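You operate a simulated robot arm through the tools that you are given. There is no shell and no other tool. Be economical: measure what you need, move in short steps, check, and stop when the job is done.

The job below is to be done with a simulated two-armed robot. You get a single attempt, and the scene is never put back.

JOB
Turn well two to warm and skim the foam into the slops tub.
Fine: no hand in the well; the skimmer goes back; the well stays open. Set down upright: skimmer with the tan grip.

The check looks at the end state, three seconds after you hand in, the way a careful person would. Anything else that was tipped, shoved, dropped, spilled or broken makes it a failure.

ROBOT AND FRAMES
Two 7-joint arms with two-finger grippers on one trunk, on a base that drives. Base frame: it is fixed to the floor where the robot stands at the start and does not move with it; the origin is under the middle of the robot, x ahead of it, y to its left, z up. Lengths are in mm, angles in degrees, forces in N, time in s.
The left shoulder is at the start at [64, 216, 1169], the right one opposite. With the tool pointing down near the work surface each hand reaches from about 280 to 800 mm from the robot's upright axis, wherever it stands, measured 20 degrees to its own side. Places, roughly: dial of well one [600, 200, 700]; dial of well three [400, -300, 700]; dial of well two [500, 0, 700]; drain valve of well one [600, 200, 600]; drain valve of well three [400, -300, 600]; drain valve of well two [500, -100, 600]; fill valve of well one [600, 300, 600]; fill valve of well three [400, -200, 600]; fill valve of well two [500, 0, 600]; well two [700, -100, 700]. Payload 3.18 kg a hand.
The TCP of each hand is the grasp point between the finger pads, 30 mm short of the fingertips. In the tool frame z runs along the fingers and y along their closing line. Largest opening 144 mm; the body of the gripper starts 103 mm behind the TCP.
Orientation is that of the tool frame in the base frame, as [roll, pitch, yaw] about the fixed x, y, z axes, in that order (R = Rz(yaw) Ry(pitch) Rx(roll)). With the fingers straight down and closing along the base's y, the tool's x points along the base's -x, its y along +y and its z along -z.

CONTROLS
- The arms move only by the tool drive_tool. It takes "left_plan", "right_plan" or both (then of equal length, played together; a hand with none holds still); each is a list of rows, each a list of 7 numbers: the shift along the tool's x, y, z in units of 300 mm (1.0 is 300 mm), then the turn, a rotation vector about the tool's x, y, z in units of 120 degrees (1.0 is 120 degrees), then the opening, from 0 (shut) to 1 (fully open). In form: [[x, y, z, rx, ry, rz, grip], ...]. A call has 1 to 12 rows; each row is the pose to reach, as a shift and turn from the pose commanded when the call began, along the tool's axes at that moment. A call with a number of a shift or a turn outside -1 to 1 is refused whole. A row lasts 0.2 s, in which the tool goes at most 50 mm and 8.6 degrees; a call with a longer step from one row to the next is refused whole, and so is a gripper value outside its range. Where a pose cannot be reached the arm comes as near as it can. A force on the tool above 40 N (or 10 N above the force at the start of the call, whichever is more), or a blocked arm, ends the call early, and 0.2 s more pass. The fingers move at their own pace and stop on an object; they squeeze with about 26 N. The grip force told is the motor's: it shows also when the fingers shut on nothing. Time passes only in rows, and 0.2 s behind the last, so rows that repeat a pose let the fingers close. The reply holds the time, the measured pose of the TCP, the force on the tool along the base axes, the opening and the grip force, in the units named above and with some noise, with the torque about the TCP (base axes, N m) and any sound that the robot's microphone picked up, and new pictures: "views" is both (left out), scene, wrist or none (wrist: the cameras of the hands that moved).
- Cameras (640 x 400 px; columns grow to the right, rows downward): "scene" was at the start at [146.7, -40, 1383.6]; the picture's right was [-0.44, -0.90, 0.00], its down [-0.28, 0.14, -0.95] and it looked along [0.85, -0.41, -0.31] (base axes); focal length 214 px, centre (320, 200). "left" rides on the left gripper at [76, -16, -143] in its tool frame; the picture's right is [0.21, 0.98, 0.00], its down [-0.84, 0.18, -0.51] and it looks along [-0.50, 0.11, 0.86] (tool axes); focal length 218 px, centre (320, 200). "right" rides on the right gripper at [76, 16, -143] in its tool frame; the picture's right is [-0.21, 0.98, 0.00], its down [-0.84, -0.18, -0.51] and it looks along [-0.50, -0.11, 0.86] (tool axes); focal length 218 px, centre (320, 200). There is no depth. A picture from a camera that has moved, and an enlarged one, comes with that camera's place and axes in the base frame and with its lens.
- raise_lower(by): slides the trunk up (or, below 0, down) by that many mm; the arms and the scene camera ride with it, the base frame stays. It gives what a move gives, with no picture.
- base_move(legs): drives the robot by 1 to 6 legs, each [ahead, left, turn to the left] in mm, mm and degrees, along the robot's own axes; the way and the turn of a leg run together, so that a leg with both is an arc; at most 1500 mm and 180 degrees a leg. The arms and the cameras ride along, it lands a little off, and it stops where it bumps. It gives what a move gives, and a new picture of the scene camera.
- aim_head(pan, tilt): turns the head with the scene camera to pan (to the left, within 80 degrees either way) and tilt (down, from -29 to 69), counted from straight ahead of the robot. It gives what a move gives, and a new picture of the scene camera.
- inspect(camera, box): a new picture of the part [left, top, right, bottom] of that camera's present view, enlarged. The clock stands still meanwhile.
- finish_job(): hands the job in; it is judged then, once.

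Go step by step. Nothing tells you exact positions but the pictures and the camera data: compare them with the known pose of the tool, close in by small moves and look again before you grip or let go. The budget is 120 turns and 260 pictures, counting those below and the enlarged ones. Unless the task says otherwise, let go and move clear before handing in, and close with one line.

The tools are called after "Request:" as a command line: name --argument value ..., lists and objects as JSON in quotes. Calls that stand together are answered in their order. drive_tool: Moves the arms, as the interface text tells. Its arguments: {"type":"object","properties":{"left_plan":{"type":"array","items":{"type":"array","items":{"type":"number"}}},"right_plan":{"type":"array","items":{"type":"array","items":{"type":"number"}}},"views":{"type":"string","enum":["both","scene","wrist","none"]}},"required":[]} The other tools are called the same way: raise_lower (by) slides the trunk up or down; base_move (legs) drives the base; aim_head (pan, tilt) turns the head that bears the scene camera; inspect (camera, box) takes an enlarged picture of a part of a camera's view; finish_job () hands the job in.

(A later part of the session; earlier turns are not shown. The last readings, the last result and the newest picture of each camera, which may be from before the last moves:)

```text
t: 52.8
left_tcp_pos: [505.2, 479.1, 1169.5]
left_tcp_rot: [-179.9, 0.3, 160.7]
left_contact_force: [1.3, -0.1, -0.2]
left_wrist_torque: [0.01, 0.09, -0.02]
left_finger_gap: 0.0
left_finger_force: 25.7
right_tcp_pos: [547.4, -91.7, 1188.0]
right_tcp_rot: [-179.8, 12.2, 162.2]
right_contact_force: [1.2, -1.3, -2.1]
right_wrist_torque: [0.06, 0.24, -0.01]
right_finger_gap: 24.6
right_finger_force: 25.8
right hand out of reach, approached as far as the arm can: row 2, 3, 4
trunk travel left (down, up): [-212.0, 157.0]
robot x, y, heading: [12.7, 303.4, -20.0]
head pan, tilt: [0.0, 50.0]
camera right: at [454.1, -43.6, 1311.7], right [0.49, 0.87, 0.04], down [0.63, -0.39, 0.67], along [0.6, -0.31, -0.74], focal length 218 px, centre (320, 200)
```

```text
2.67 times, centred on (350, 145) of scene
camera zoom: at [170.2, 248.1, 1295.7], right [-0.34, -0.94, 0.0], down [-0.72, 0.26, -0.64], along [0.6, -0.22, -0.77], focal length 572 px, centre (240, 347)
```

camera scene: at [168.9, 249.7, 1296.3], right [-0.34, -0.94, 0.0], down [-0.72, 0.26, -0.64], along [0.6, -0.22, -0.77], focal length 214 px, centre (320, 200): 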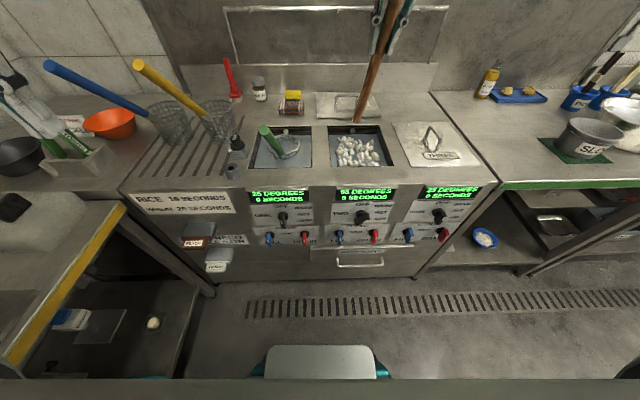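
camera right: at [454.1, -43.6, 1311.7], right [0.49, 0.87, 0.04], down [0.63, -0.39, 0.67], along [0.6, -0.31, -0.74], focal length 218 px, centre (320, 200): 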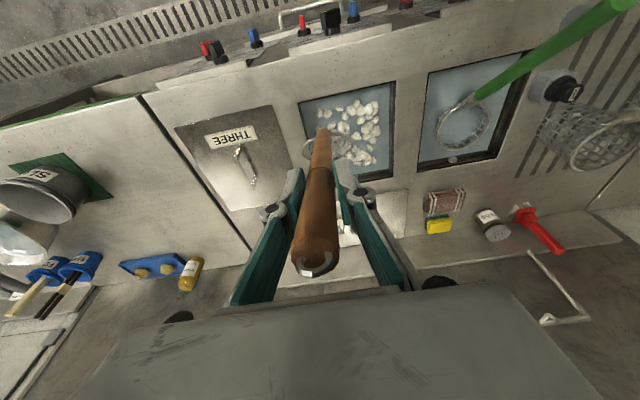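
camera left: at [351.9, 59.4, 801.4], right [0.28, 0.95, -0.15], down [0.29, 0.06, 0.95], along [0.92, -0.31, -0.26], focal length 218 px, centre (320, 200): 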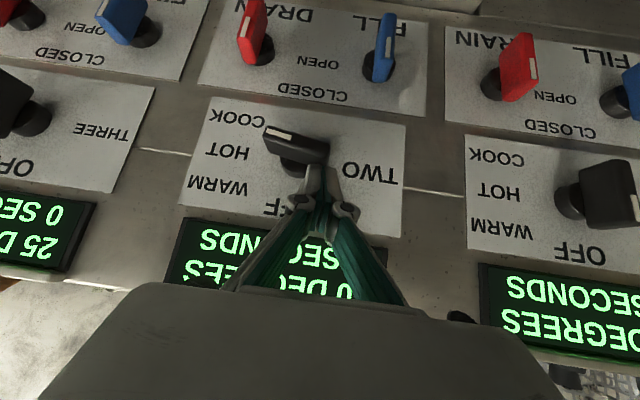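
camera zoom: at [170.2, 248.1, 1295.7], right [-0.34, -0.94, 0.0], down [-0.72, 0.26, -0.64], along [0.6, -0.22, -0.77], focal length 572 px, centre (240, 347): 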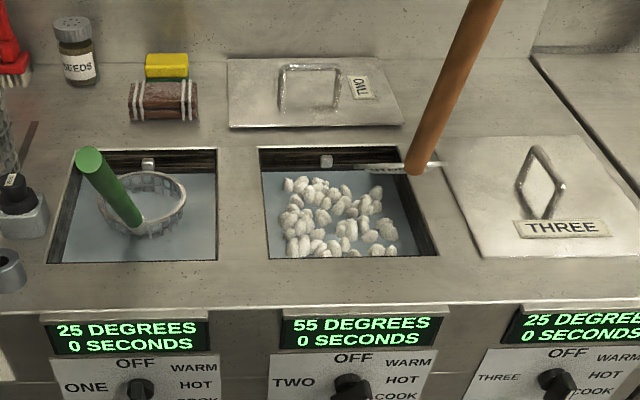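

The pose was near the reach limit only because it was high. I now go down into the front of the lane, then sweep backward while levelling the net under the foam.

Request:
drive_tool --right_plan '[[0.05, 0.04, 0.037, 0, 0, 0, 0], [0.101, 0.077, 0.074, 0, 0, 0, 0], [0.125, 0.077, 0.19, 0, 0, 0, 0], [0.15, 0.077, 0.301, 0, 0, 0, 0], [0.154, 0.076, 0.364, 0, -0.032, 0, 0], [0.177, 0.077, 0.407, 0, -0.061, 0, 0], [0.2, 0.077, 0.449, 0, -0.09, 0, 0], [0.227, 0.078, 0.49, 0, -0.119, 0, 0], [0.253, 0.078, 0.532, 0, -0.148, 0, 0], [0.299, 0.079, 0.625, 0, -0.207, 0, 0], [0.343, 0.08, 0.719, 0, -0.265, 0, 0], [0.343, 0.08, 0.719, 0, -0.265, 0, 0]]' --views "wrist"

Request:
inspect --camera "scene" --box '[230, 70, 470, 220]'

```text
t: 55.4
left_tcp_pos: [503.1, 482.2, 1170.2]
left_tcp_rot: [-179.9, 0.5, 160.7]
left_contact_force: [-0.3, 0.5, 0.3]
left_wrist_torque: [-0.02, 0.0, -0.01]
left_finger_gap: 0.0
left_finger_force: 25.5
right_tcp_pos: [501.2, -52.0, 958.7]
right_tcp_rot: [-179.8, 44.3, 162.5]
right_contact_force: [0.1, -0.6, -2.1]
right_wrist_torque: [0.12, 0.37, 0.01]
right_finger_gap: 24.7
right_finger_force: 26.3
trunk travel left (down, up): [-212.0, 157.0]
robot x, y, heading: [13.3, 300.9, -19.3]
head pan, tilt: [0.0, 50.0]
camera right: at [360.5, 13.2, 1007.0], right [0.44, 0.89, 0.14], down [0.18, -0.24, 0.95], along [0.88, -0.39, -0.27], focal length 218 px, centre (320, 200)
```

right: 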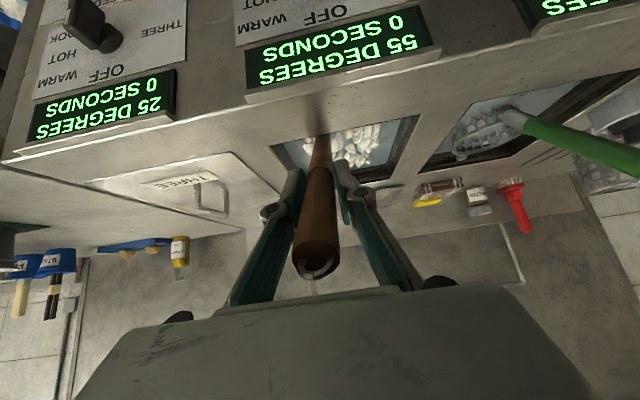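

```text
2.67 times, centred on (350, 145) of scene
camera zoom: at [168.1, 249.7, 1296.3], right [-0.34, -0.94, 0.0], down [-0.72, 0.26, -0.64], along [0.6, -0.22, -0.77], focal length 572 px, centre (240, 347)
```

zoom: 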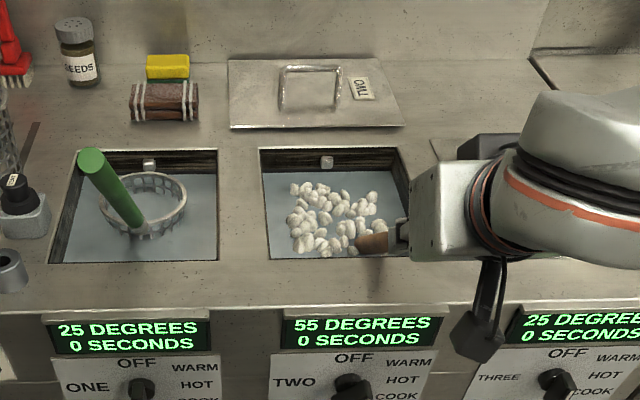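

Request:
inspect --camera "scene" --box '[320, 115, 400, 170]'

Request:
inspect --camera "right" --box '[240, 90, 440, 215]'

```text
7.27 times, centred on (360, 142) of scene
camera zoom: at [168.1, 249.7, 1296.3], right [-0.34, -0.94, 0.0], down [-0.72, 0.26, -0.64], along [0.6, -0.22, -0.77], focal length 1560 px, centre (29, 618)
```

zoom: 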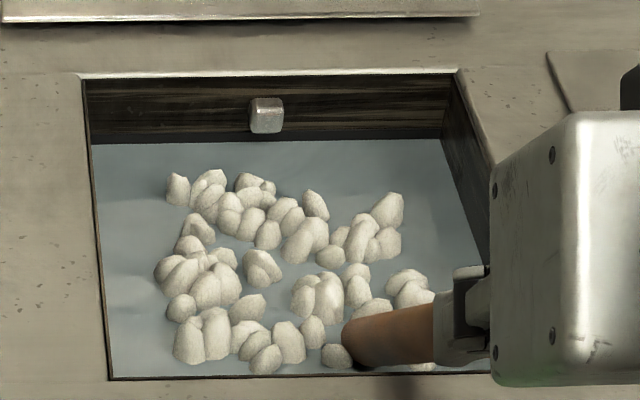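

```text
3.20 times, centred on (340, 152) of right
camera zoom: at [360.5, 13.2, 1007.0], right [0.44, 0.89, 0.14], down [0.18, -0.24, 0.95], along [0.88, -0.39, -0.27], focal length 698 px, centre (256, 352)
```

zoom: 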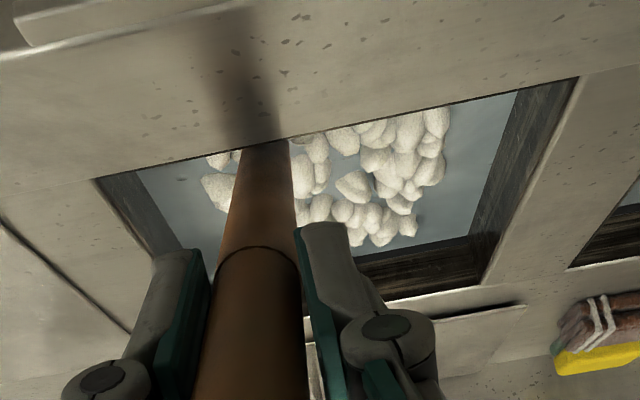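

The net is below the opaque surface under the right-hand lumps. Lift straight up slowly and look.

Request:
drive_tool --right_plan '[[-0.03, 0, -0.031, 0, 0, 0, 0], [-0.06, 0, -0.062, 0, 0, 0, 0], [-0.1, 0, -0.103, 0, 0, 0, 0], [-0.15, 0, -0.155, 0, 0, 0, 0], [-0.2, 0, -0.205, 0, 0, 0, 0], [-0.25, 0, -0.257, 0, 0, 0, 0], [-0.303, 0, -0.31, 0, 0, 0, 0]]' --views "wrist"

Request:
inspect --camera "scene" --box '[290, 80, 450, 180]'

```text
t: 57.0
left_tcp_pos: [502.5, 482.4, 1170.5]
left_tcp_rot: [-179.8, 0.5, 160.7]
left_contact_force: [-0.4, -0.2, 0.7]
left_wrist_torque: [-0.03, -0.01, 0.04]
left_finger_gap: 0.0
left_finger_force: 25.8
right_tcp_pos: [501.5, -51.5, 1088.8]
right_tcp_rot: [-179.7, 44.2, 162.3]
right_contact_force: [0.1, 0.9, -1.3]
right_wrist_torque: [0.11, 0.38, 0.01]
right_finger_gap: 24.5
right_finger_force: 26.0
trunk travel left (down, up): [-212.0, 157.0]
robot x, y, heading: [14.8, 305.9, -19.9]
head pan, tilt: [0.0, 50.0]
camera right: at [361.0, 13.2, 1137.6], right [0.44, 0.89, 0.14], down [0.18, -0.24, 0.95], along [0.88, -0.39, -0.27], focal length 218 px, centre (320, 200)
```

right: 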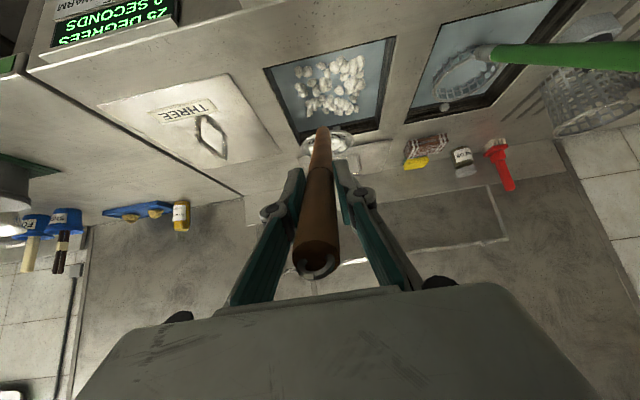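

```text
4.00 times, centred on (370, 130) of scene
camera zoom: at [168.1, 249.8, 1296.3], right [-0.34, -0.94, 0.0], down [-0.72, 0.26, -0.64], along [0.6, -0.22, -0.77], focal length 858 px, centre (120, 480)
```

zoom: 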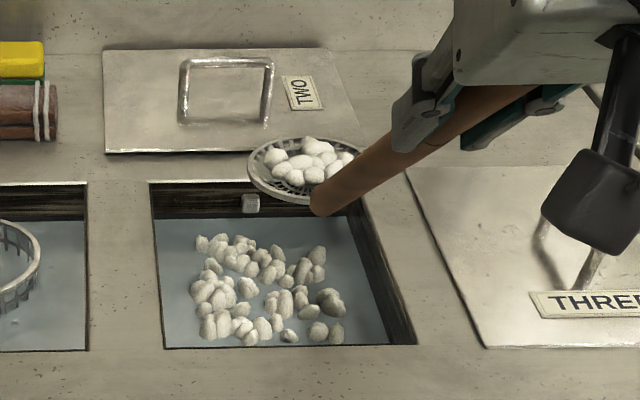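

The net came up with a good pile of foam. I raise the trunk and strafe right to the slops tub.

Request:
raise_lower --by 90

Request:
base_move --legs '[[-36, -725, 0]]'

Request:
aim_head --pan -25 --tilt 42

Request:
inspect --camera "right" --box '[0, 0, 640, 400]'

```text
t: 58.2
left_tcp_pos: [481.3, 492.2, 1292.0]
left_tcp_rot: [-179.5, 5.8, 161.2]
left_contact_force: [0.1, -0.3, 0.8]
left_wrist_torque: [0.0, 0.03, 0.0]
left_finger_gap: 0.1
left_finger_force: 26.2
right_tcp_pos: [502.9, -50.8, 1177.4]
right_tcp_rot: [-179.7, 44.1, 162.5]
right_contact_force: [1.2, -0.4, -2.0]
right_wrist_torque: [0.1, 0.35, -0.02]
right_finger_gap: 24.8
right_finger_force: 25.6
trunk travel left (down, up): [-302.0, 67.0]
robot x, y, heading: [15.7, 305.0, -20.0]
head pan, tilt: [0.0, 50.0]
```

```text
t: 65.0
left_tcp_pos: [201.0, -178.4, 1291.9]
left_tcp_rot: [-179.5, 5.9, 161.2]
left_contact_force: [-0.3, -0.5, -0.5]
left_wrist_torque: [-0.02, 0.03, -0.01]
left_finger_gap: 0.0
left_finger_force: 25.4
right_tcp_pos: [222.6, -722.4, 1177.3]
right_tcp_rot: [-179.7, 44.1, 162.4]
right_contact_force: [-0.1, -0.9, -1.8]
right_wrist_torque: [0.11, 0.36, 0.0]
right_finger_gap: 24.5
right_finger_force: 26.1
trunk travel left (down, up): [-302.0, 67.0]
robot x, y, heading: [-265.8, -364.3, -19.8]
head pan, tilt: [0.0, 50.0]
camera scene: at [-151.1, -406.4, 1389.1], right [-0.34, -0.94, 0.0], down [-0.72, 0.26, -0.64], along [0.6, -0.22, -0.77], focal length 214 px, centre (320, 200)
```

scene: 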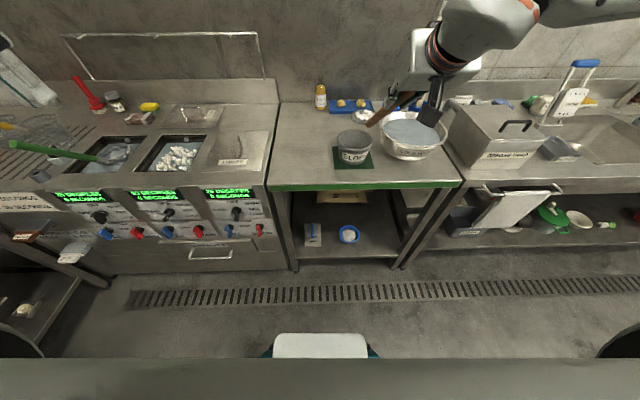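

```text
t: 65.9
left_tcp_pos: [200.4, -178.1, 1292.2]
left_tcp_rot: [-179.6, 5.9, 161.2]
left_contact_force: [0.1, 0.6, 0.0]
left_wrist_torque: [0.05, 0.01, 0.01]
left_finger_gap: 0.0
left_finger_force: 25.9
right_tcp_pos: [222.3, -721.2, 1177.0]
right_tcp_rot: [-179.7, 44.2, 162.4]
right_contact_force: [0.2, -0.9, -1.4]
right_wrist_torque: [0.14, 0.41, -0.04]
right_finger_gap: 24.6
right_finger_force: 25.8
trunk travel left (down, up): [-302.0, 67.0]
robot x, y, heading: [-268.0, -368.5, -19.8]
head pan, tilt: [-25.0, 42.0]
camera scene: at [-164.2, -439.1, 1400.3], right [-0.7, -0.71, 0.0], down [-0.48, 0.47, -0.74], along [0.53, -0.52, -0.67], focal length 214 px, centre (320, 200)
```

scene: 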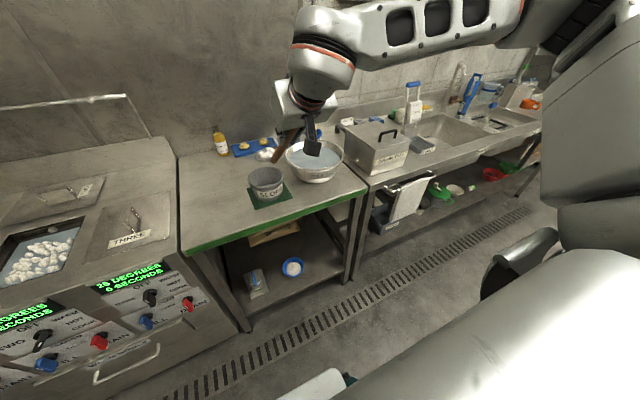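

```text
1.00 times, centred on (320, 200) of right (not enlarged: the box is as wide or as high as the picture)
camera zoom: at [81.5, -657.7, 1227.0], right [0.44, 0.89, 0.14], down [0.18, -0.24, 0.95], along [0.88, -0.39, -0.27], focal length 218 px, centre (320, 200)
```

zoom: 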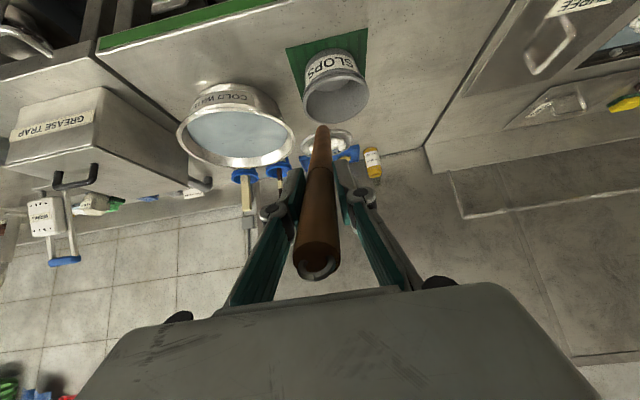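

Foam stayed on the net. I refine the tub position with zooms before dumping.

Request:
inspect --camera "scene" --box '[220, 110, 360, 215]'

Request:
inspect --camera "right" --box '[240, 40, 440, 165]'

```text
3.81 times, centred on (290, 162) of scene
camera zoom: at [-164.2, -439.1, 1400.3], right [-0.7, -0.71, 0.0], down [-0.48, 0.47, -0.74], along [0.53, -0.52, -0.67], focal length 817 px, centre (434, 343)
```

zoom: 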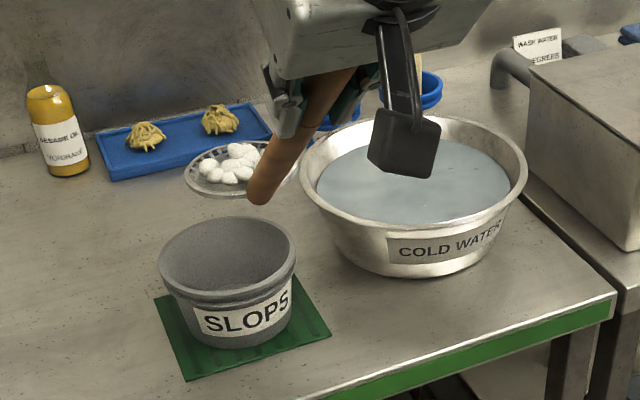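

```text
3.20 times, centred on (340, 102) of right
camera zoom: at [81.5, -657.7, 1227.0], right [0.44, 0.89, 0.14], down [0.18, -0.24, 0.95], along [0.88, -0.39, -0.27], focal length 698 px, centre (256, 512)
```

zoom: 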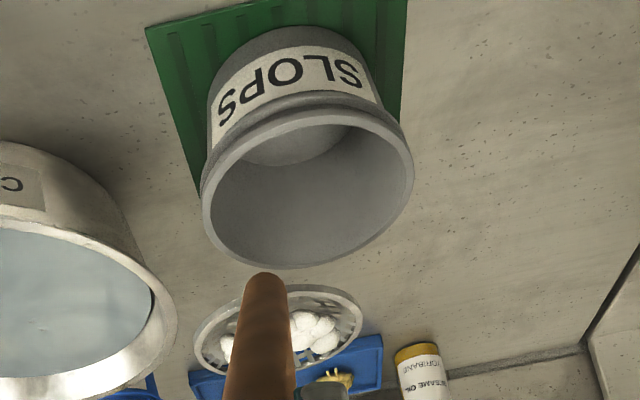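

Tub rim centre is near [447, -751, 917] and the hoop at [454, -789, 1002]. I shift the hoop over the tub's centre.

Request:
drive_tool --right_plan '[[0.026, 0.038, -0.004, 0, 0, 0, 0], [0.052, 0.076, -0.008, 0, 0, 0, 0], [0.078, 0.113, -0.011, 0, 0, 0, 0], [0.078, 0.113, -0.011, 0, 0, 0, 0]]' --views "none"

Request:
inspect --camera "scene" --box '[220, 110, 360, 215]'

Request:
inspect --camera "right" --box '[240, 40, 440, 165]'

```text
t: 66.9
left_tcp_pos: [202.6, -178.1, 1291.9]
left_tcp_rot: [-179.7, 5.8, 161.2]
left_contact_force: [0.5, 0.1, 0.0]
left_wrist_torque: [0.01, 0.0, 0.02]
left_finger_gap: 0.0
left_finger_force: 26.3
right_tcp_pos: [214.5, -683.7, 1162.6]
right_tcp_rot: [-179.7, 44.3, 162.3]
right_contact_force: [0.2, 0.3, -1.3]
right_wrist_torque: [0.16, 0.38, 0.02]
right_finger_gap: 24.5
right_finger_force: 25.6
trunk travel left (down, up): [-302.0, 67.0]
robot x, y, heading: [-265.6, -368.4, -19.8]
head pan, tilt: [-25.0, 42.0]
```

```text
3.81 times, centred on (290, 162) of scene
camera zoom: at [-164.3, -439.5, 1400.3], right [-0.7, -0.71, 0.0], down [-0.47, 0.47, -0.74], along [0.53, -0.52, -0.67], focal length 817 px, centre (434, 343)
```

zoom: 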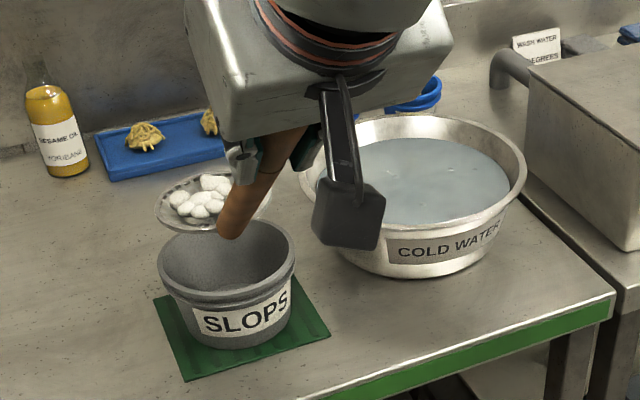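

```text
3.20 times, centred on (340, 102) of right
camera zoom: at [73.7, -619.4, 1212.7], right [0.44, 0.89, 0.14], down [0.18, -0.24, 0.95], along [0.88, -0.39, -0.27], focal length 698 px, centre (256, 512)
```

zoom: 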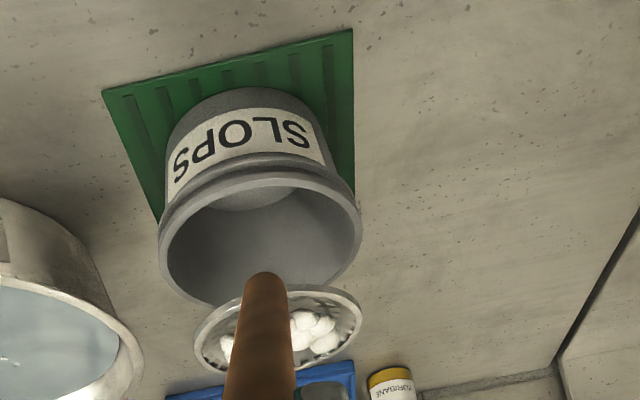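

Hoop is centred over the tub. Now I roll the skimmer about its handle, keeping the hoop over the tub.

Request:
drive_tool --right_plan '[[-0.0017, 0.0238, 0, 0, 0, 0.0667, 0], [-0.0066, 0.0471, 0, 0, 0, 0.1333, 0], [-0.0148, 0.0696, 0, 0, 0, 0.2, 0], [-0.026, 0.0906, 0, 0, 0, 0.2667, 0], [-0.04, 0.1099, 0, 0, 0, 0.3333, 0], [-0.0566, 0.1271, 0, 0, 0, 0.4, 0], [-0.0754, 0.1418, 0, 0, 0, 0.4667, 0], [-0.096, 0.1537, 0, 0, 0, 0.5333, 0], [-0.1182, 0.1626, 0, 0, 0, 0.6, 0], [-0.1413, 0.1684, 0, 0, 0, 0.6667, 0], [-0.165, 0.1709, 0, 0, 0, 0.7333, 0], [-0.1889, 0.1701, 0, 0, 0, 0.8, 0]]' --views "scene"

Request:
inspect --camera "scene" --box '[220, 110, 360, 215]'

```text
t: 69.5
left_tcp_pos: [200.8, -178.8, 1292.3]
left_tcp_rot: [-179.6, 5.8, 161.1]
left_contact_force: [-0.3, -0.1, 0.2]
left_wrist_torque: [-0.05, 0.03, 0.02]
left_finger_gap: 0.0
left_finger_force: 25.9
right_tcp_pos: [269.2, -647.6, 1204.3]
right_tcp_rot: [135.9, -4.0, 67.6]
right_contact_force: [0.9, 0.0, -2.3]
right_wrist_torque: [0.17, 0.31, 0.02]
right_finger_gap: 24.4
right_finger_force: 26.5
trunk travel left (down, up): [-302.0, 67.0]
robot x, y, heading: [-264.7, -367.4, -19.8]
head pan, tilt: [-25.0, 42.0]
camera scene: at [-164.1, -439.2, 1400.3], right [-0.7, -0.71, 0.0], down [-0.47, 0.47, -0.74], along [0.53, -0.52, -0.67], focal length 214 px, centre (320, 200)
```

scene: 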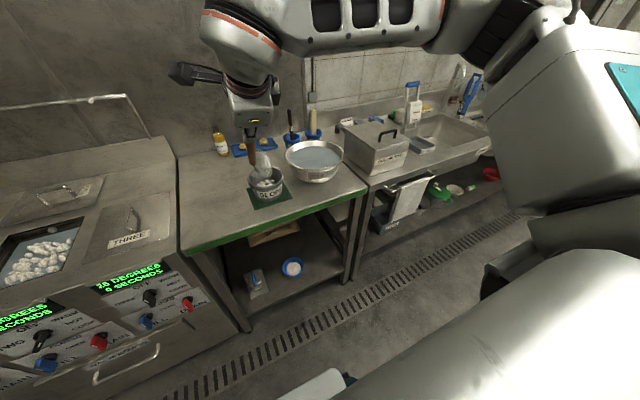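

```text
3.81 times, centred on (290, 162) of scene
camera zoom: at [-164.1, -439.2, 1400.3], right [-0.7, -0.71, 0.0], down [-0.47, 0.47, -0.74], along [0.53, -0.52, -0.67], focal length 817 px, centre (434, 343)
```

zoom: 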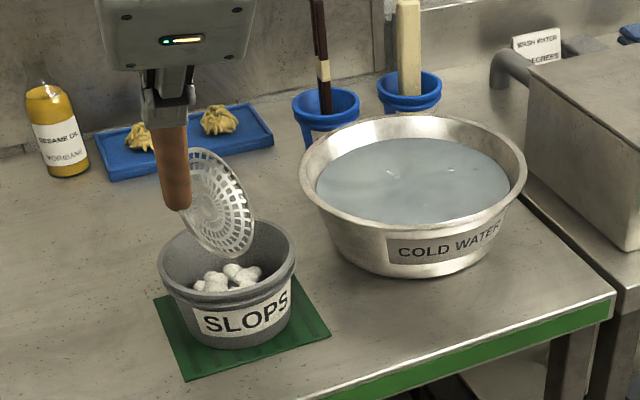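

All the foam dropped cleanly into the tub. I roll back, and drive back to the well for the next pass.

Request:
drive_tool --right_plan '[[-0.0017, -0.0238, 0, 0, 0, -0.0667, 0], [-0.0066, -0.0471, 0, 0, 0, -0.1333, 0], [-0.0148, -0.0696, 0, 0, 0, -0.2, 0], [-0.026, -0.0906, 0, 0, 0, -0.2667, 0], [-0.04, -0.1099, 0, 0, 0, -0.3333, 0], [-0.0566, -0.1271, 0, 0, 0, -0.4, 0], [-0.0754, -0.1418, 0, 0, 0, -0.4667, 0], [-0.096, -0.1537, 0, 0, 0, -0.5333, 0], [-0.1182, -0.1626, 0, 0, 0, -0.6, 0], [-0.1413, -0.1684, 0, 0, 0, -0.6667, 0], [-0.165, -0.1709, 0, 0, 0, -0.7333, 0], [-0.1889, -0.1701, 0, 0, 0, -0.8, 0]]' --views "none"

Request:
base_move --legs '[[63, 720, 0]]'

Request:
raise_lower --by -90

Request:
aim_head --pan 0 --tilt 50

Request:
inspect --camera "scene" --box '[290, 80, 450, 180]'

```text
t: 72.1
left_tcp_pos: [200.4, -179.3, 1292.8]
left_tcp_rot: [-179.6, 5.8, 161.2]
left_contact_force: [0.3, -0.1, -0.7]
left_wrist_torque: [-0.04, -0.03, 0.01]
left_finger_gap: 0.0
left_finger_force: 26.2
right_tcp_pos: [215.2, -682.4, 1163.5]
right_tcp_rot: [-179.7, 44.2, 162.5]
right_contact_force: [-0.9, -0.2, -2.9]
right_wrist_torque: [0.16, 0.36, 0.01]
right_finger_gap: 24.2
right_finger_force: 26.1
trunk travel left (down, up): [-302.0, 67.0]
robot x, y, heading: [-266.9, -366.6, -20.0]
head pan, tilt: [-25.0, 42.0]
```

```text
t: 78.9
left_tcp_pos: [506.2, 478.5, 1293.5]
left_tcp_rot: [-179.7, 5.8, 161.1]
left_contact_force: [0.0, 0.1, 0.0]
left_wrist_torque: [0.0, 0.02, 0.01]
left_finger_gap: 0.2
left_finger_force: 25.3
right_tcp_pos: [518.9, -27.5, 1164.2]
right_tcp_rot: [-179.7, 44.2, 162.2]
right_contact_force: [0.2, -0.1, -0.7]
right_wrist_torque: [0.11, 0.38, -0.01]
right_finger_gap: 24.6
right_finger_force: 26.3
trunk travel left (down, up): [-302.0, 67.0]
robot x, y, heading: [41.9, 289.6, -20.0]
head pan, tilt: [-25.0, 42.0]
camera scene: at [139.9, 218.0, 1400.3], right [-0.71, -0.71, 0.0], down [-0.47, 0.47, -0.74], along [0.53, -0.52, -0.67], focal length 214 px, centre (320, 200)
```

scene: 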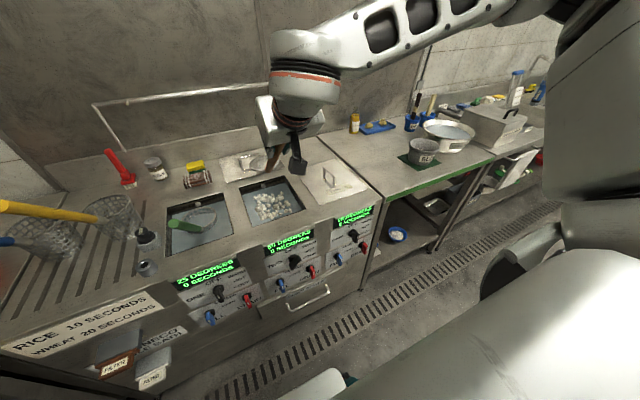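

```text
t: 80.1
left_tcp_pos: [504.2, 479.2, 1203.5]
left_tcp_rot: [-179.6, 5.9, 161.2]
left_contact_force: [-0.8, 0.1, 0.0]
left_wrist_torque: [-0.03, -0.04, -0.01]
left_finger_gap: 0.0
left_finger_force: 26.1
right_tcp_pos: [517.3, -27.1, 1075.3]
right_tcp_rot: [-179.7, 44.3, 162.3]
right_contact_force: [-0.6, 0.1, -1.1]
right_wrist_torque: [0.13, 0.37, -0.05]
right_finger_gap: 24.6
right_finger_force: 26.4
trunk travel left (down, up): [-212.0, 157.0]
robot x, y, heading: [38.1, 289.1, -20.2]
head pan, tilt: [-25.0, 42.0]
```

```text
t: 81.0
left_tcp_pos: [505.5, 479.1, 1203.0]
left_tcp_rot: [-179.6, 5.8, 161.2]
left_contact_force: [-1.2, 0.0, -0.2]
left_wrist_torque: [0.02, 0.0, 0.01]
left_finger_gap: 0.1
left_finger_force: 26.0
right_tcp_pos: [519.3, -27.1, 1073.9]
right_tcp_rot: [-179.7, 44.2, 162.3]
right_contact_force: [-0.7, -0.8, -1.2]
right_wrist_torque: [0.14, 0.33, 0.02]
right_finger_gap: 24.5
right_finger_force: 26.3
trunk travel left (down, up): [-212.0, 157.0]
robot x, y, heading: [35.6, 294.5, -19.8]
head pan, tilt: [0.0, 50.0]
camera scene: at [192.7, 236.3, 1296.2], right [-0.34, -0.94, 0.0], down [-0.72, 0.26, -0.64], along [0.6, -0.22, -0.77], focal length 214 px, centre (320, 200)
```

scene: 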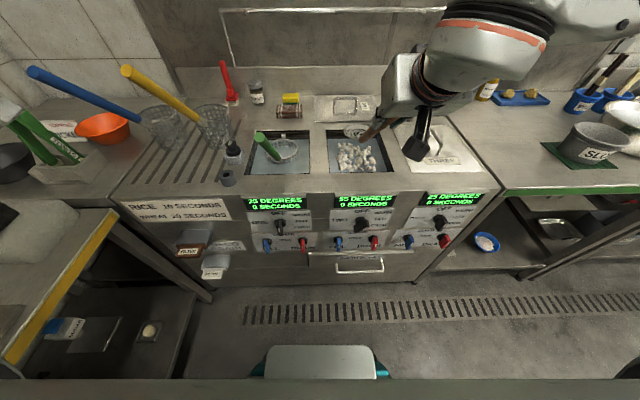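

```text
4.00 times, centred on (370, 130) of scene
camera zoom: at [192.7, 236.3, 1296.2], right [-0.34, -0.94, 0.0], down [-0.72, 0.26, -0.64], along [0.6, -0.22, -0.77], focal length 858 px, centre (120, 480)
```

zoom: 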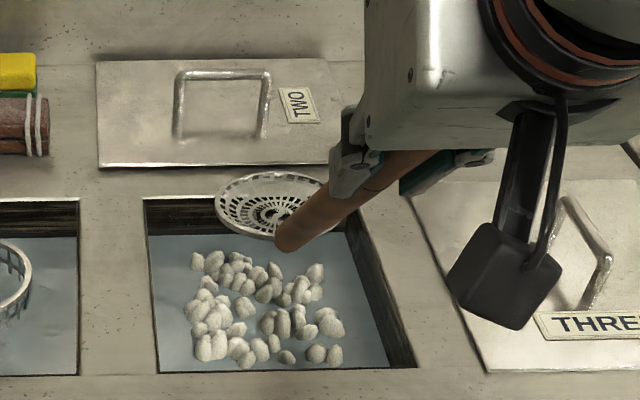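

Pass two: same scoop, centred on the remaining foam.

Request:
drive_tool --right_plan '[[-0.075, -0.01, -0.03, 0, 0.067, 0, 0], [-0.149, -0.02, -0.06, 0, 0.133, 0, 0], [-0.224, -0.03, -0.09, 0, 0.2, 0, 0], [-0.298, -0.037, -0.12, 0, 0.267, 0, 0], [-0.194, -0.037, -0.013, 0, 0.267, 0, 0], [-0.089, -0.037, 0.095, 0, 0.267, 0, 0], [-0.054, -0.037, 0.131, 0, 0.233, 0, 0], [0.028, -0.037, 0.158, 0, 0.175, 0, 0], [0.113, -0.037, 0.193, 0, 0.117, 0, 0], [0.202, -0.037, 0.232, 0, 0.058, 0, 0], [0.291, -0.037, 0.275, 0, 0, 0, 0], [0.291, -0.037, 0.275, 0, 0, 0, 0]]' --views "none"

Request:
inspect --camera "scene" --box '[290, 80, 450, 180]'

Request:
drive_tool --right_plan '[[-0.03, 0, -0.031, 0, 0, 0, 0], [-0.06, 0, -0.062, 0, 0, 0, 0], [-0.1, 0, -0.103, 0, 0, 0, 0], [-0.15, 0, -0.155, 0, 0, 0, 0], [-0.2, 0, -0.205, 0, 0, 0, 0], [-0.25, 0, -0.257, 0, 0, 0, 0], [-0.303, 0, -0.31, 0, 0, 0, 0]]' --views "none"

Request:
inspect --camera "scene" --box '[290, 80, 450, 180]'

```text
t: 83.6
left_tcp_pos: [505.6, 479.0, 1202.7]
left_tcp_rot: [-179.5, 5.8, 161.1]
left_contact_force: [0.7, 0.3, 0.1]
left_wrist_torque: [0.0, 0.0, -0.01]
left_finger_gap: 0.2
left_finger_force: 25.9
right_tcp_pos: [510.7, -36.0, 952.5]
right_tcp_rot: [-179.8, 44.3, 162.1]
right_contact_force: [-0.2, 0.2, -1.6]
right_wrist_torque: [0.1, 0.35, 0.03]
right_finger_gap: 24.6
right_finger_force: 26.0
trunk travel left (down, up): [-212.0, 157.0]
robot x, y, heading: [37.9, 289.4, -20.0]
head pan, tilt: [0.0, 50.0]
```

```text
4.00 times, centred on (370, 130) of scene
camera zoom: at [192.5, 236.3, 1296.3], right [-0.34, -0.94, 0.0], down [-0.72, 0.26, -0.64], along [0.6, -0.22, -0.77], focal length 858 px, centre (120, 480)
```

zoom: 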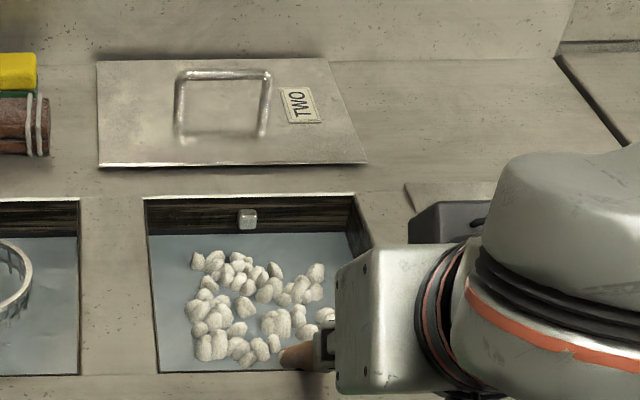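

```text
t: 85.2
left_tcp_pos: [505.9, 479.4, 1202.9]
left_tcp_rot: [-179.7, 5.7, 161.1]
left_contact_force: [-0.6, 0.1, 0.1]
left_wrist_torque: [0.0, -0.01, -0.03]
left_finger_gap: 0.0
left_finger_force: 26.0
right_tcp_pos: [511.2, -36.1, 1083.9]
right_tcp_rot: [-179.7, 44.1, 162.3]
right_contact_force: [-0.2, 0.0, -1.6]
right_wrist_torque: [0.12, 0.35, 0.05]
right_finger_gap: 24.5
right_finger_force: 26.1
trunk travel left (down, up): [-212.0, 157.0]
robot x, y, heading: [40.1, 293.0, -20.1]
head pan, tilt: [0.0, 50.0]
```

```text
4.00 times, centred on (370, 130) of scene
camera zoom: at [192.4, 236.5, 1296.3], right [-0.34, -0.94, 0.0], down [-0.72, 0.26, -0.64], along [0.6, -0.22, -0.77], focal length 858 px, centre (120, 480)
```

zoom: 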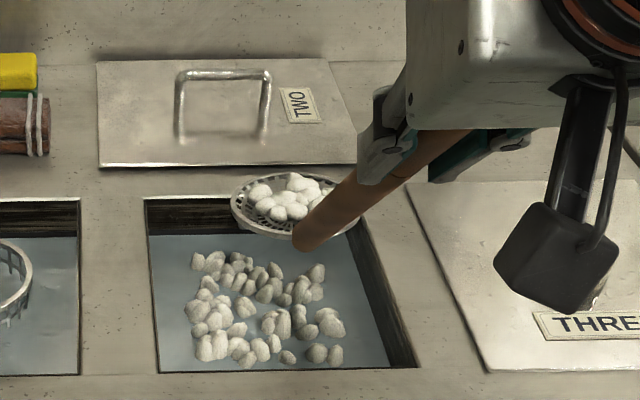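

The net is loaded again. I repeat the trip to the tub.

Request:
raise_lower --by 80

Request:
base_move --legs '[[-64, -709, 0]]'

Request:
inspect --camera "right" --box '[240, 40, 440, 165]'

```text
t: 86.4
left_tcp_pos: [505.3, 477.4, 1282.4]
left_tcp_rot: [-179.6, 5.7, 161.2]
left_contact_force: [0.6, 0.0, -0.1]
left_wrist_torque: [0.0, 0.01, 0.01]
left_finger_gap: 0.0
left_finger_force: 26.1
right_tcp_pos: [513.1, -36.5, 1163.2]
right_tcp_rot: [-179.7, 44.1, 162.2]
right_contact_force: [0.1, -0.1, -1.9]
right_wrist_torque: [0.09, 0.38, 0.02]
right_finger_gap: 24.4
right_finger_force: 26.4
trunk travel left (down, up): [-292.0, 77.0]
robot x, y, heading: [37.7, 289.9, -20.0]
head pan, tilt: [0.0, 50.0]
```

```text
t: 93.0
left_tcp_pos: [203.9, -167.0, 1281.8]
left_tcp_rot: [-179.6, 5.8, 161.2]
left_contact_force: [-0.6, 0.8, 0.4]
left_wrist_torque: [0.02, 0.02, 0.01]
left_finger_gap: 0.0
left_finger_force: 25.8
right_tcp_pos: [209.9, -682.0, 1164.0]
right_tcp_rot: [-179.8, 44.1, 162.3]
right_contact_force: [-0.2, 0.1, -2.2]
right_wrist_torque: [0.13, 0.35, 0.01]
right_finger_gap: 24.8
right_finger_force: 26.5
trunk travel left (down, up): [-292.0, 77.0]
robot x, y, heading: [-263.2, -352.0, -19.6]
head pan, tilt: [0.0, 50.0]
camera scene: at [-146.1, -396.6, 1378.8], right [-0.34, -0.94, 0.0], down [-0.72, 0.26, -0.64], along [0.6, -0.22, -0.77], focal length 214 px, centre (320, 200)
```

scene: 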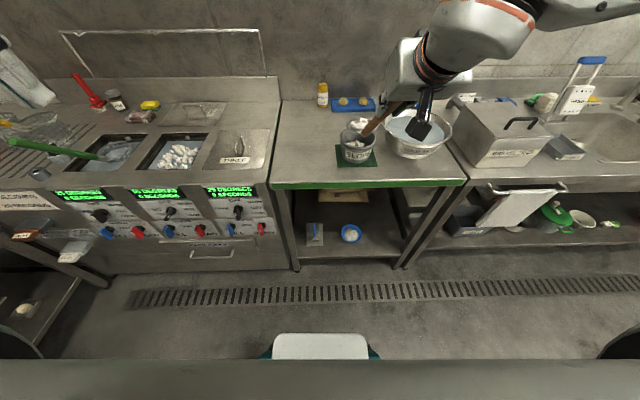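

```text
3.20 times, centred on (340, 102) of right
camera zoom: at [68.8, -618.2, 1212.9], right [0.44, 0.89, 0.14], down [0.18, -0.24, 0.95], along [0.88, -0.39, -0.27], focal length 698 px, centre (256, 512)
```

zoom: 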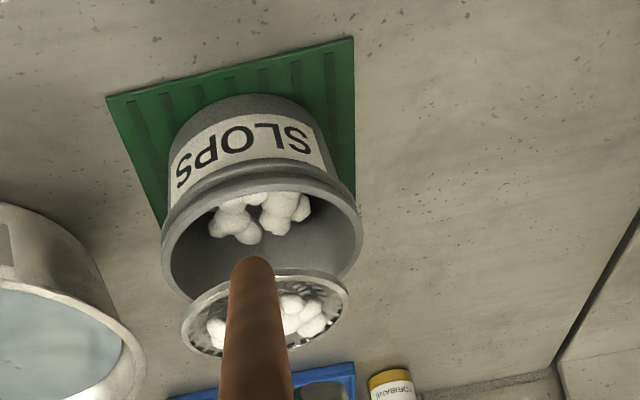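

Slight slip of the handle (about 11 mm at the hoop), so I correct 14 mm forward and 10 mm up, then roll to dump and check.

Request:
drive_tool --right_plan '[[-0.057, 0, 0.009, 0, 0, 0, 0], [-0.0636, 0.0471, 0.009, 0, 0, 0.0667, 0], [-0.0718, 0.0696, 0.009, 0, 0, 0.1333, 0], [-0.083, 0.0906, 0.009, 0, 0, 0.2, 0], [-0.097, 0.1099, 0.009, 0, 0, 0.2667, 0], [-0.1136, 0.1271, 0.009, 0, 0, 0.3333, 0], [-0.1324, 0.1418, 0.009, 0, 0, 0.4, 0], [-0.153, 0.1537, 0.009, 0, 0, 0.4667, 0], [-0.1752, 0.1626, 0.009, 0, 0, 0.5333, 0], [-0.1983, 0.1684, 0.009, 0, 0, 0.6, 0], [-0.222, 0.1709, 0.009, 0, 0, 0.6667, 0], [-0.2459, 0.1701, 0.009, 0, 0, 0.7333, 0]]' --views "none"

Request:
inspect --camera "scene" --box '[310, 60, 450, 165]'

```text
t: 95.6
left_tcp_pos: [203.9, -168.4, 1281.7]
left_tcp_rot: [-179.6, 5.8, 161.2]
left_contact_force: [0.2, 0.0, 0.1]
left_wrist_torque: [0.0, 0.0, 0.02]
left_finger_gap: 0.0
left_finger_force: 25.5
right_tcp_pos: [279.6, -650.3, 1213.7]
right_tcp_rot: [136.0, 1.4, 73.4]
right_contact_force: [0.1, -0.3, -2.2]
right_wrist_torque: [0.18, 0.31, -0.03]
right_finger_gap: 24.4
right_finger_force: 25.8
trunk travel left (down, up): [-292.0, 77.0]
robot x, y, heading: [-265.0, -356.1, -19.8]
head pan, tilt: [0.0, 50.0]
```

```text
3.81 times, centred on (380, 112) of scene
camera zoom: at [-146.0, -396.6, 1378.8], right [-0.34, -0.94, 0.0], down [-0.72, 0.26, -0.64], along [0.6, -0.22, -0.77], focal length 817 px, centre (91, 533)
```

zoom: 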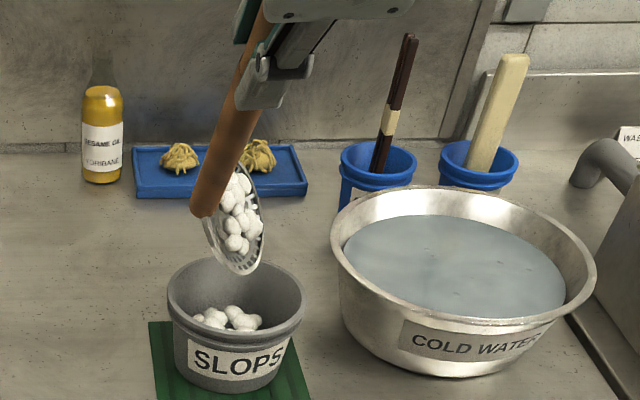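

Not yet tipped enough; the foam drops slightly further on. I shift 18 mm back to centre and roll 16° more.

Request:
drive_tool --right_plan '[[0, -0.043, -0.042, 0, 0, 0, 0], [-0.003, -0.02, -0.042, 0, 0, 0.067, 0], [-0.007, 0.004, -0.042, 0, 0, 0.133, 0], [-0.007, 0.004, -0.042, 0, 0, 0.133, 0]]' --views "none"

Request:
inspect --camera "scene" --box '[310, 60, 450, 165]'

```text
t: 96.6
left_tcp_pos: [205.2, -168.7, 1283.2]
left_tcp_rot: [-179.5, 5.9, 161.2]
left_contact_force: [0.0, 0.6, 0.4]
left_wrist_torque: [-0.01, 0.02, 0.04]
left_finger_gap: 0.2
left_finger_force: 26.7
right_tcp_pos: [268.8, -649.8, 1222.4]
right_tcp_rot: [136.7, -9.5, 62.0]
right_contact_force: [-0.2, -1.5, -1.9]
right_wrist_torque: [0.16, 0.31, -0.02]
right_finger_gap: 24.6
right_finger_force: 26.2
trunk travel left (down, up): [-292.0, 77.0]
robot x, y, heading: [-261.6, -356.9, -20.0]
head pan, tilt: [0.0, 50.0]
```

```text
3.81 times, centred on (380, 112) of scene
camera zoom: at [-146.0, -396.5, 1378.8], right [-0.34, -0.94, 0.0], down [-0.72, 0.26, -0.64], along [0.6, -0.22, -0.77], focal length 817 px, centre (91, 533)
```

zoom: 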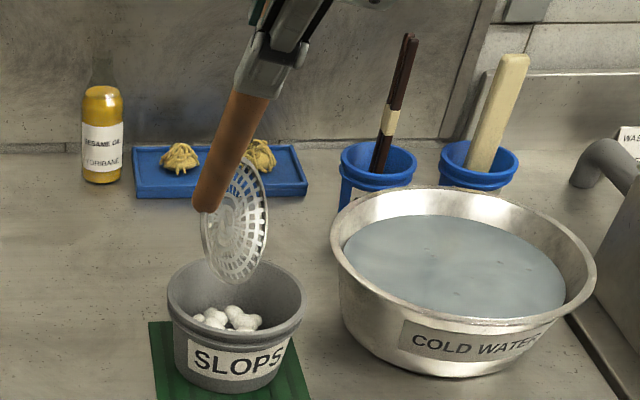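

Dumped, nothing spilled. Unroll and return to the well.

Request:
drive_tool --right_plan '[[-0.0019, -0.0254, 0, 0, 0, -0.0708, 0], [-0.0075, -0.05, 0, 0, 0, -0.1416, 0], [-0.0167, -0.0736, 0, 0, 0, -0.2124, 0], [-0.0293, -0.0955, 0, 0, 0, -0.2832, 0], [-0.045, -0.1155, 0, 0, 0, -0.354, 0], [-0.0635, -0.1329, 0, 0, 0, -0.4248, 0], [-0.0843, -0.1474, 0, 0, 0, -0.4956, 0], [-0.107, -0.1586, 0, 0, 0, -0.5664, 0], [-0.1312, -0.1663, 0, 0, 0, -0.6372, 0], [-0.1562, -0.1703, 0, 0, 0, -0.708, 0], [-0.1815, -0.1706, 0, 0, 0, -0.7788, 0], [-0.2065, -0.1672, 0, 0, 0, -0.8496, 0]]' --views "none"

Request:
base_move --legs '[[75, 710, 0]]'

Request:
raise_lower --by -80

Request:
inspect --camera "scene" --box '[290, 80, 450, 180]'

Request:
inspect --camera "right" --box '[240, 40, 440, 165]'

```text
t: 99.2
left_tcp_pos: [203.9, -168.7, 1282.0]
left_tcp_rot: [-179.6, 5.8, 161.2]
left_contact_force: [0.0, 0.8, 0.1]
left_wrist_torque: [0.03, -0.01, 0.04]
left_finger_gap: 0.1
left_finger_force: 25.9
right_tcp_pos: [211.5, -681.9, 1179.6]
right_tcp_rot: [178.4, 44.1, 159.8]
right_contact_force: [0.7, -0.2, -2.7]
right_wrist_torque: [0.12, 0.34, -0.03]
right_finger_gap: 24.6
right_finger_force: 26.1
trunk travel left (down, up): [-292.0, 77.0]
robot x, y, heading: [-261.6, -358.3, -19.9]
head pan, tilt: [0.0, 50.0]
```

```text
t: 105.9
left_tcp_pos: [515.7, 475.8, 1282.6]
left_tcp_rot: [-179.6, 5.8, 161.2]
left_contact_force: [0.3, -0.2, 0.9]
left_wrist_torque: [0.04, 0.0, 0.03]
left_finger_gap: 0.0
left_finger_force: 26.3
right_tcp_pos: [522.9, -38.5, 1177.9]
right_tcp_rot: [178.3, 44.2, 159.5]
right_contact_force: [0.4, 0.8, -2.5]
right_wrist_torque: [0.17, 0.36, 0.04]
right_finger_gap: 24.3
right_finger_force: 25.9
trunk travel left (down, up): [-292.0, 77.0]
robot x, y, heading: [44.7, 291.0, -19.9]
head pan, tilt: [0.0, 50.0]
camera scene: at [165.1, 246.9, 1378.8], right [-0.34, -0.94, 0.0], down [-0.72, 0.26, -0.64], along [0.6, -0.22, -0.77], focal length 214 px, centre (320, 200)
```

scene: 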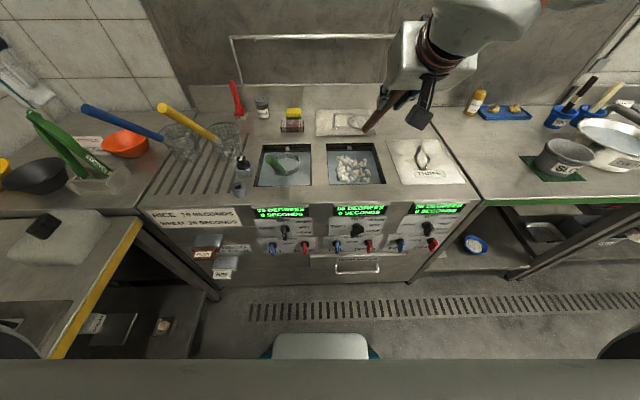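

```text
t: 107.1
left_tcp_pos: [512.9, 476.2, 1204.3]
left_tcp_rot: [-179.6, 5.9, 161.2]
left_contact_force: [-0.3, -1.7, 1.0]
left_wrist_torque: [0.0, -0.03, 0.01]
left_finger_gap: 0.2
left_finger_force: 26.8
right_tcp_pos: [521.8, -37.9, 1100.3]
right_tcp_rot: [178.2, 44.3, 159.6]
right_contact_force: [0.2, -0.8, -2.1]
right_wrist_torque: [0.14, 0.35, -0.02]
right_finger_gap: 24.4
right_finger_force: 26.1
trunk travel left (down, up): [-212.0, 157.0]
robot x, y, heading: [48.1, 285.2, -19.8]
head pan, tilt: [0.0, 50.0]
```

```text
4.00 times, centred on (370, 130) of scene
camera zoom: at [201.6, 233.6, 1296.6], right [-0.34, -0.94, 0.0], down [-0.72, 0.26, -0.64], along [0.61, -0.22, -0.77], focal length 858 px, centre (120, 480)
```

zoom: 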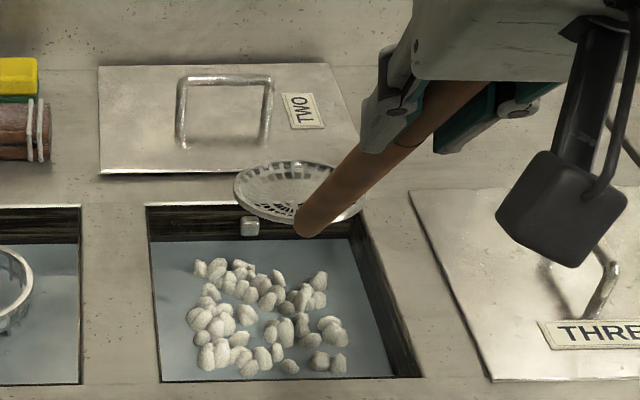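

```text
3.20 times, centred on (340, 102) of right
camera zoom: at [382.0, 28.4, 1149.6], right [0.46, 0.87, 0.17], down [0.17, -0.27, 0.95], along [0.87, -0.41, -0.27], focal length 698 px, centre (256, 512)
```

zoom: 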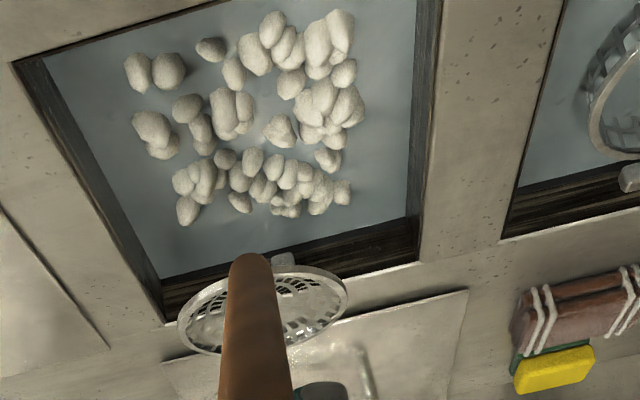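

The lumps are clearly shrinking with each pass. Third pass with the slightly corrected geometry, then straight on to the tub.

Request:
drive_tool --right_plan '[[-0.064, 0.008, -0.013, 0, 0.067, 0, 0], [-0.127, 0.015, -0.026, 0, 0.133, 0, 0], [-0.19, 0.022, -0.038, 0, 0.2, 0, 0], [-0.254, 0.03, -0.051, 0, 0.267, 0, 0], [-0.15, 0.03, 0.056, 0, 0.267, 0, 0], [-0.045, 0.03, 0.164, 0, 0.267, 0, 0], [-0.002, 0.03, 0.197, 0, 0.233, 0, 0], [0.072, 0.03, 0.227, 0, 0.175, 0, 0], [0.15, 0.03, 0.259, 0, 0.117, 0, 0], [0.234, 0.03, 0.297, 0, 0.058, 0, 0], [0.323, 0.03, 0.332, 0, 0, 0, 0], [0.356, 0.03, 0.356, 0, -0.025, 0, 0]]' --views "none"

Request:
drive_tool --right_plan '[[-0.03, 0, -0.031, 0, 0, 0, 0], [-0.06, 0, -0.062, 0, 0, 0, 0], [-0.1, 0, -0.103, 0, 0, 0, 0], [-0.15, 0, -0.155, 0, 0, 0, 0], [-0.2, 0, -0.205, 0, 0, 0, 0], [-0.25, 0, -0.257, 0, 0, 0, 0], [-0.303, 0, -0.31, 0, 0, 0, 0]]' --views "none"

Request:
inspect --camera "scene" --box '[290, 80, 450, 180]'

```text
t: 109.7
left_tcp_pos: [515.1, 475.4, 1202.5]
left_tcp_rot: [-179.7, 5.8, 161.3]
left_contact_force: [0.6, 0.5, -0.4]
left_wrist_torque: [0.02, 0.01, 0.03]
left_finger_gap: 0.2
left_finger_force: 26.4
right_tcp_pos: [524.2, -26.3, 948.2]
right_tcp_rot: [178.1, 47.2, 159.3]
right_contact_force: [0.0, -0.3, -0.3]
right_wrist_torque: [0.13, 0.39, -0.03]
right_finger_gap: 24.8
right_finger_force: 25.6
trunk travel left (down, up): [-212.0, 157.0]
robot x, y, heading: [46.4, 285.8, -19.7]
head pan, tilt: [0.0, 50.0]
```

```text
t: 111.3
left_tcp_pos: [515.9, 476.6, 1202.7]
left_tcp_rot: [-179.7, 5.7, 161.1]
left_contact_force: [0.3, -0.5, -0.6]
left_wrist_torque: [-0.01, -0.01, 0.0]
left_finger_gap: 0.0
left_finger_force: 26.3
right_tcp_pos: [517.2, -26.4, 1077.6]
right_tcp_rot: [178.3, 47.1, 159.4]
right_contact_force: [-0.1, -0.6, -2.5]
right_wrist_torque: [0.12, 0.4, -0.01]
right_finger_gap: 24.0
right_finger_force: 25.9
trunk travel left (down, up): [-212.0, 157.0]
robot x, y, heading: [48.3, 286.5, -19.8]
head pan, tilt: [0.0, 50.0]
```

```text
4.00 times, centred on (370, 130) of scene
camera zoom: at [202.4, 233.4, 1296.3], right [-0.34, -0.94, 0.0], down [-0.72, 0.26, -0.64], along [0.6, -0.22, -0.77], focal length 858 px, centre (120, 480)
```

zoom: 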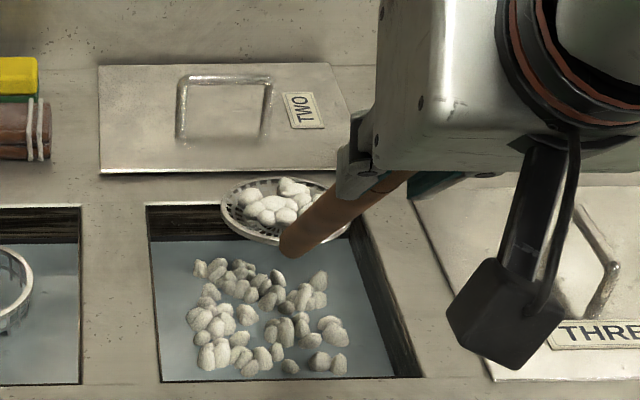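

Request:
inspect --camera "scene" --box '[320, 125, 410, 185]'

Request:
inspect --camera "right" --box '[240, 20, 440, 145]'

```text
6.67 times, centred on (365, 155) of scene
camera zoom: at [202.4, 233.4, 1296.3], right [-0.34, -0.94, 0.0], down [-0.72, 0.26, -0.64], along [0.6, -0.22, -0.77], focal length 1430 px, centre (20, 500)
```

zoom: 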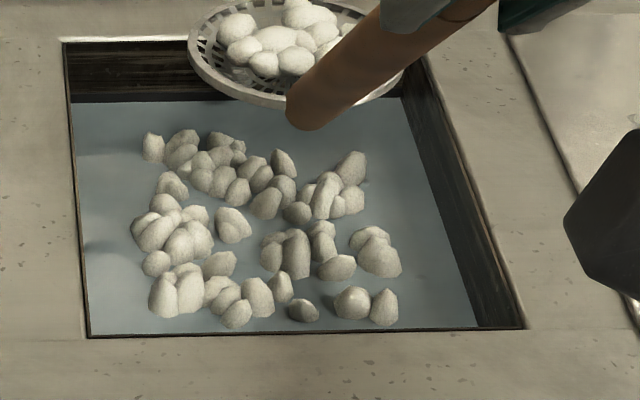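

```text
3.20 times, centred on (340, 82) of right
camera zoom: at [375.4, 41.0, 1119.6], right [0.46, 0.87, 0.17], down [0.12, -0.25, 0.96], along [0.88, -0.42, -0.22], focal length 698 px, centre (256, 576)
```

zoom: 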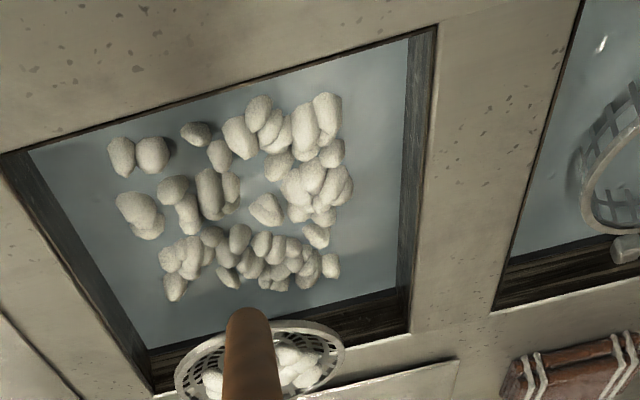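

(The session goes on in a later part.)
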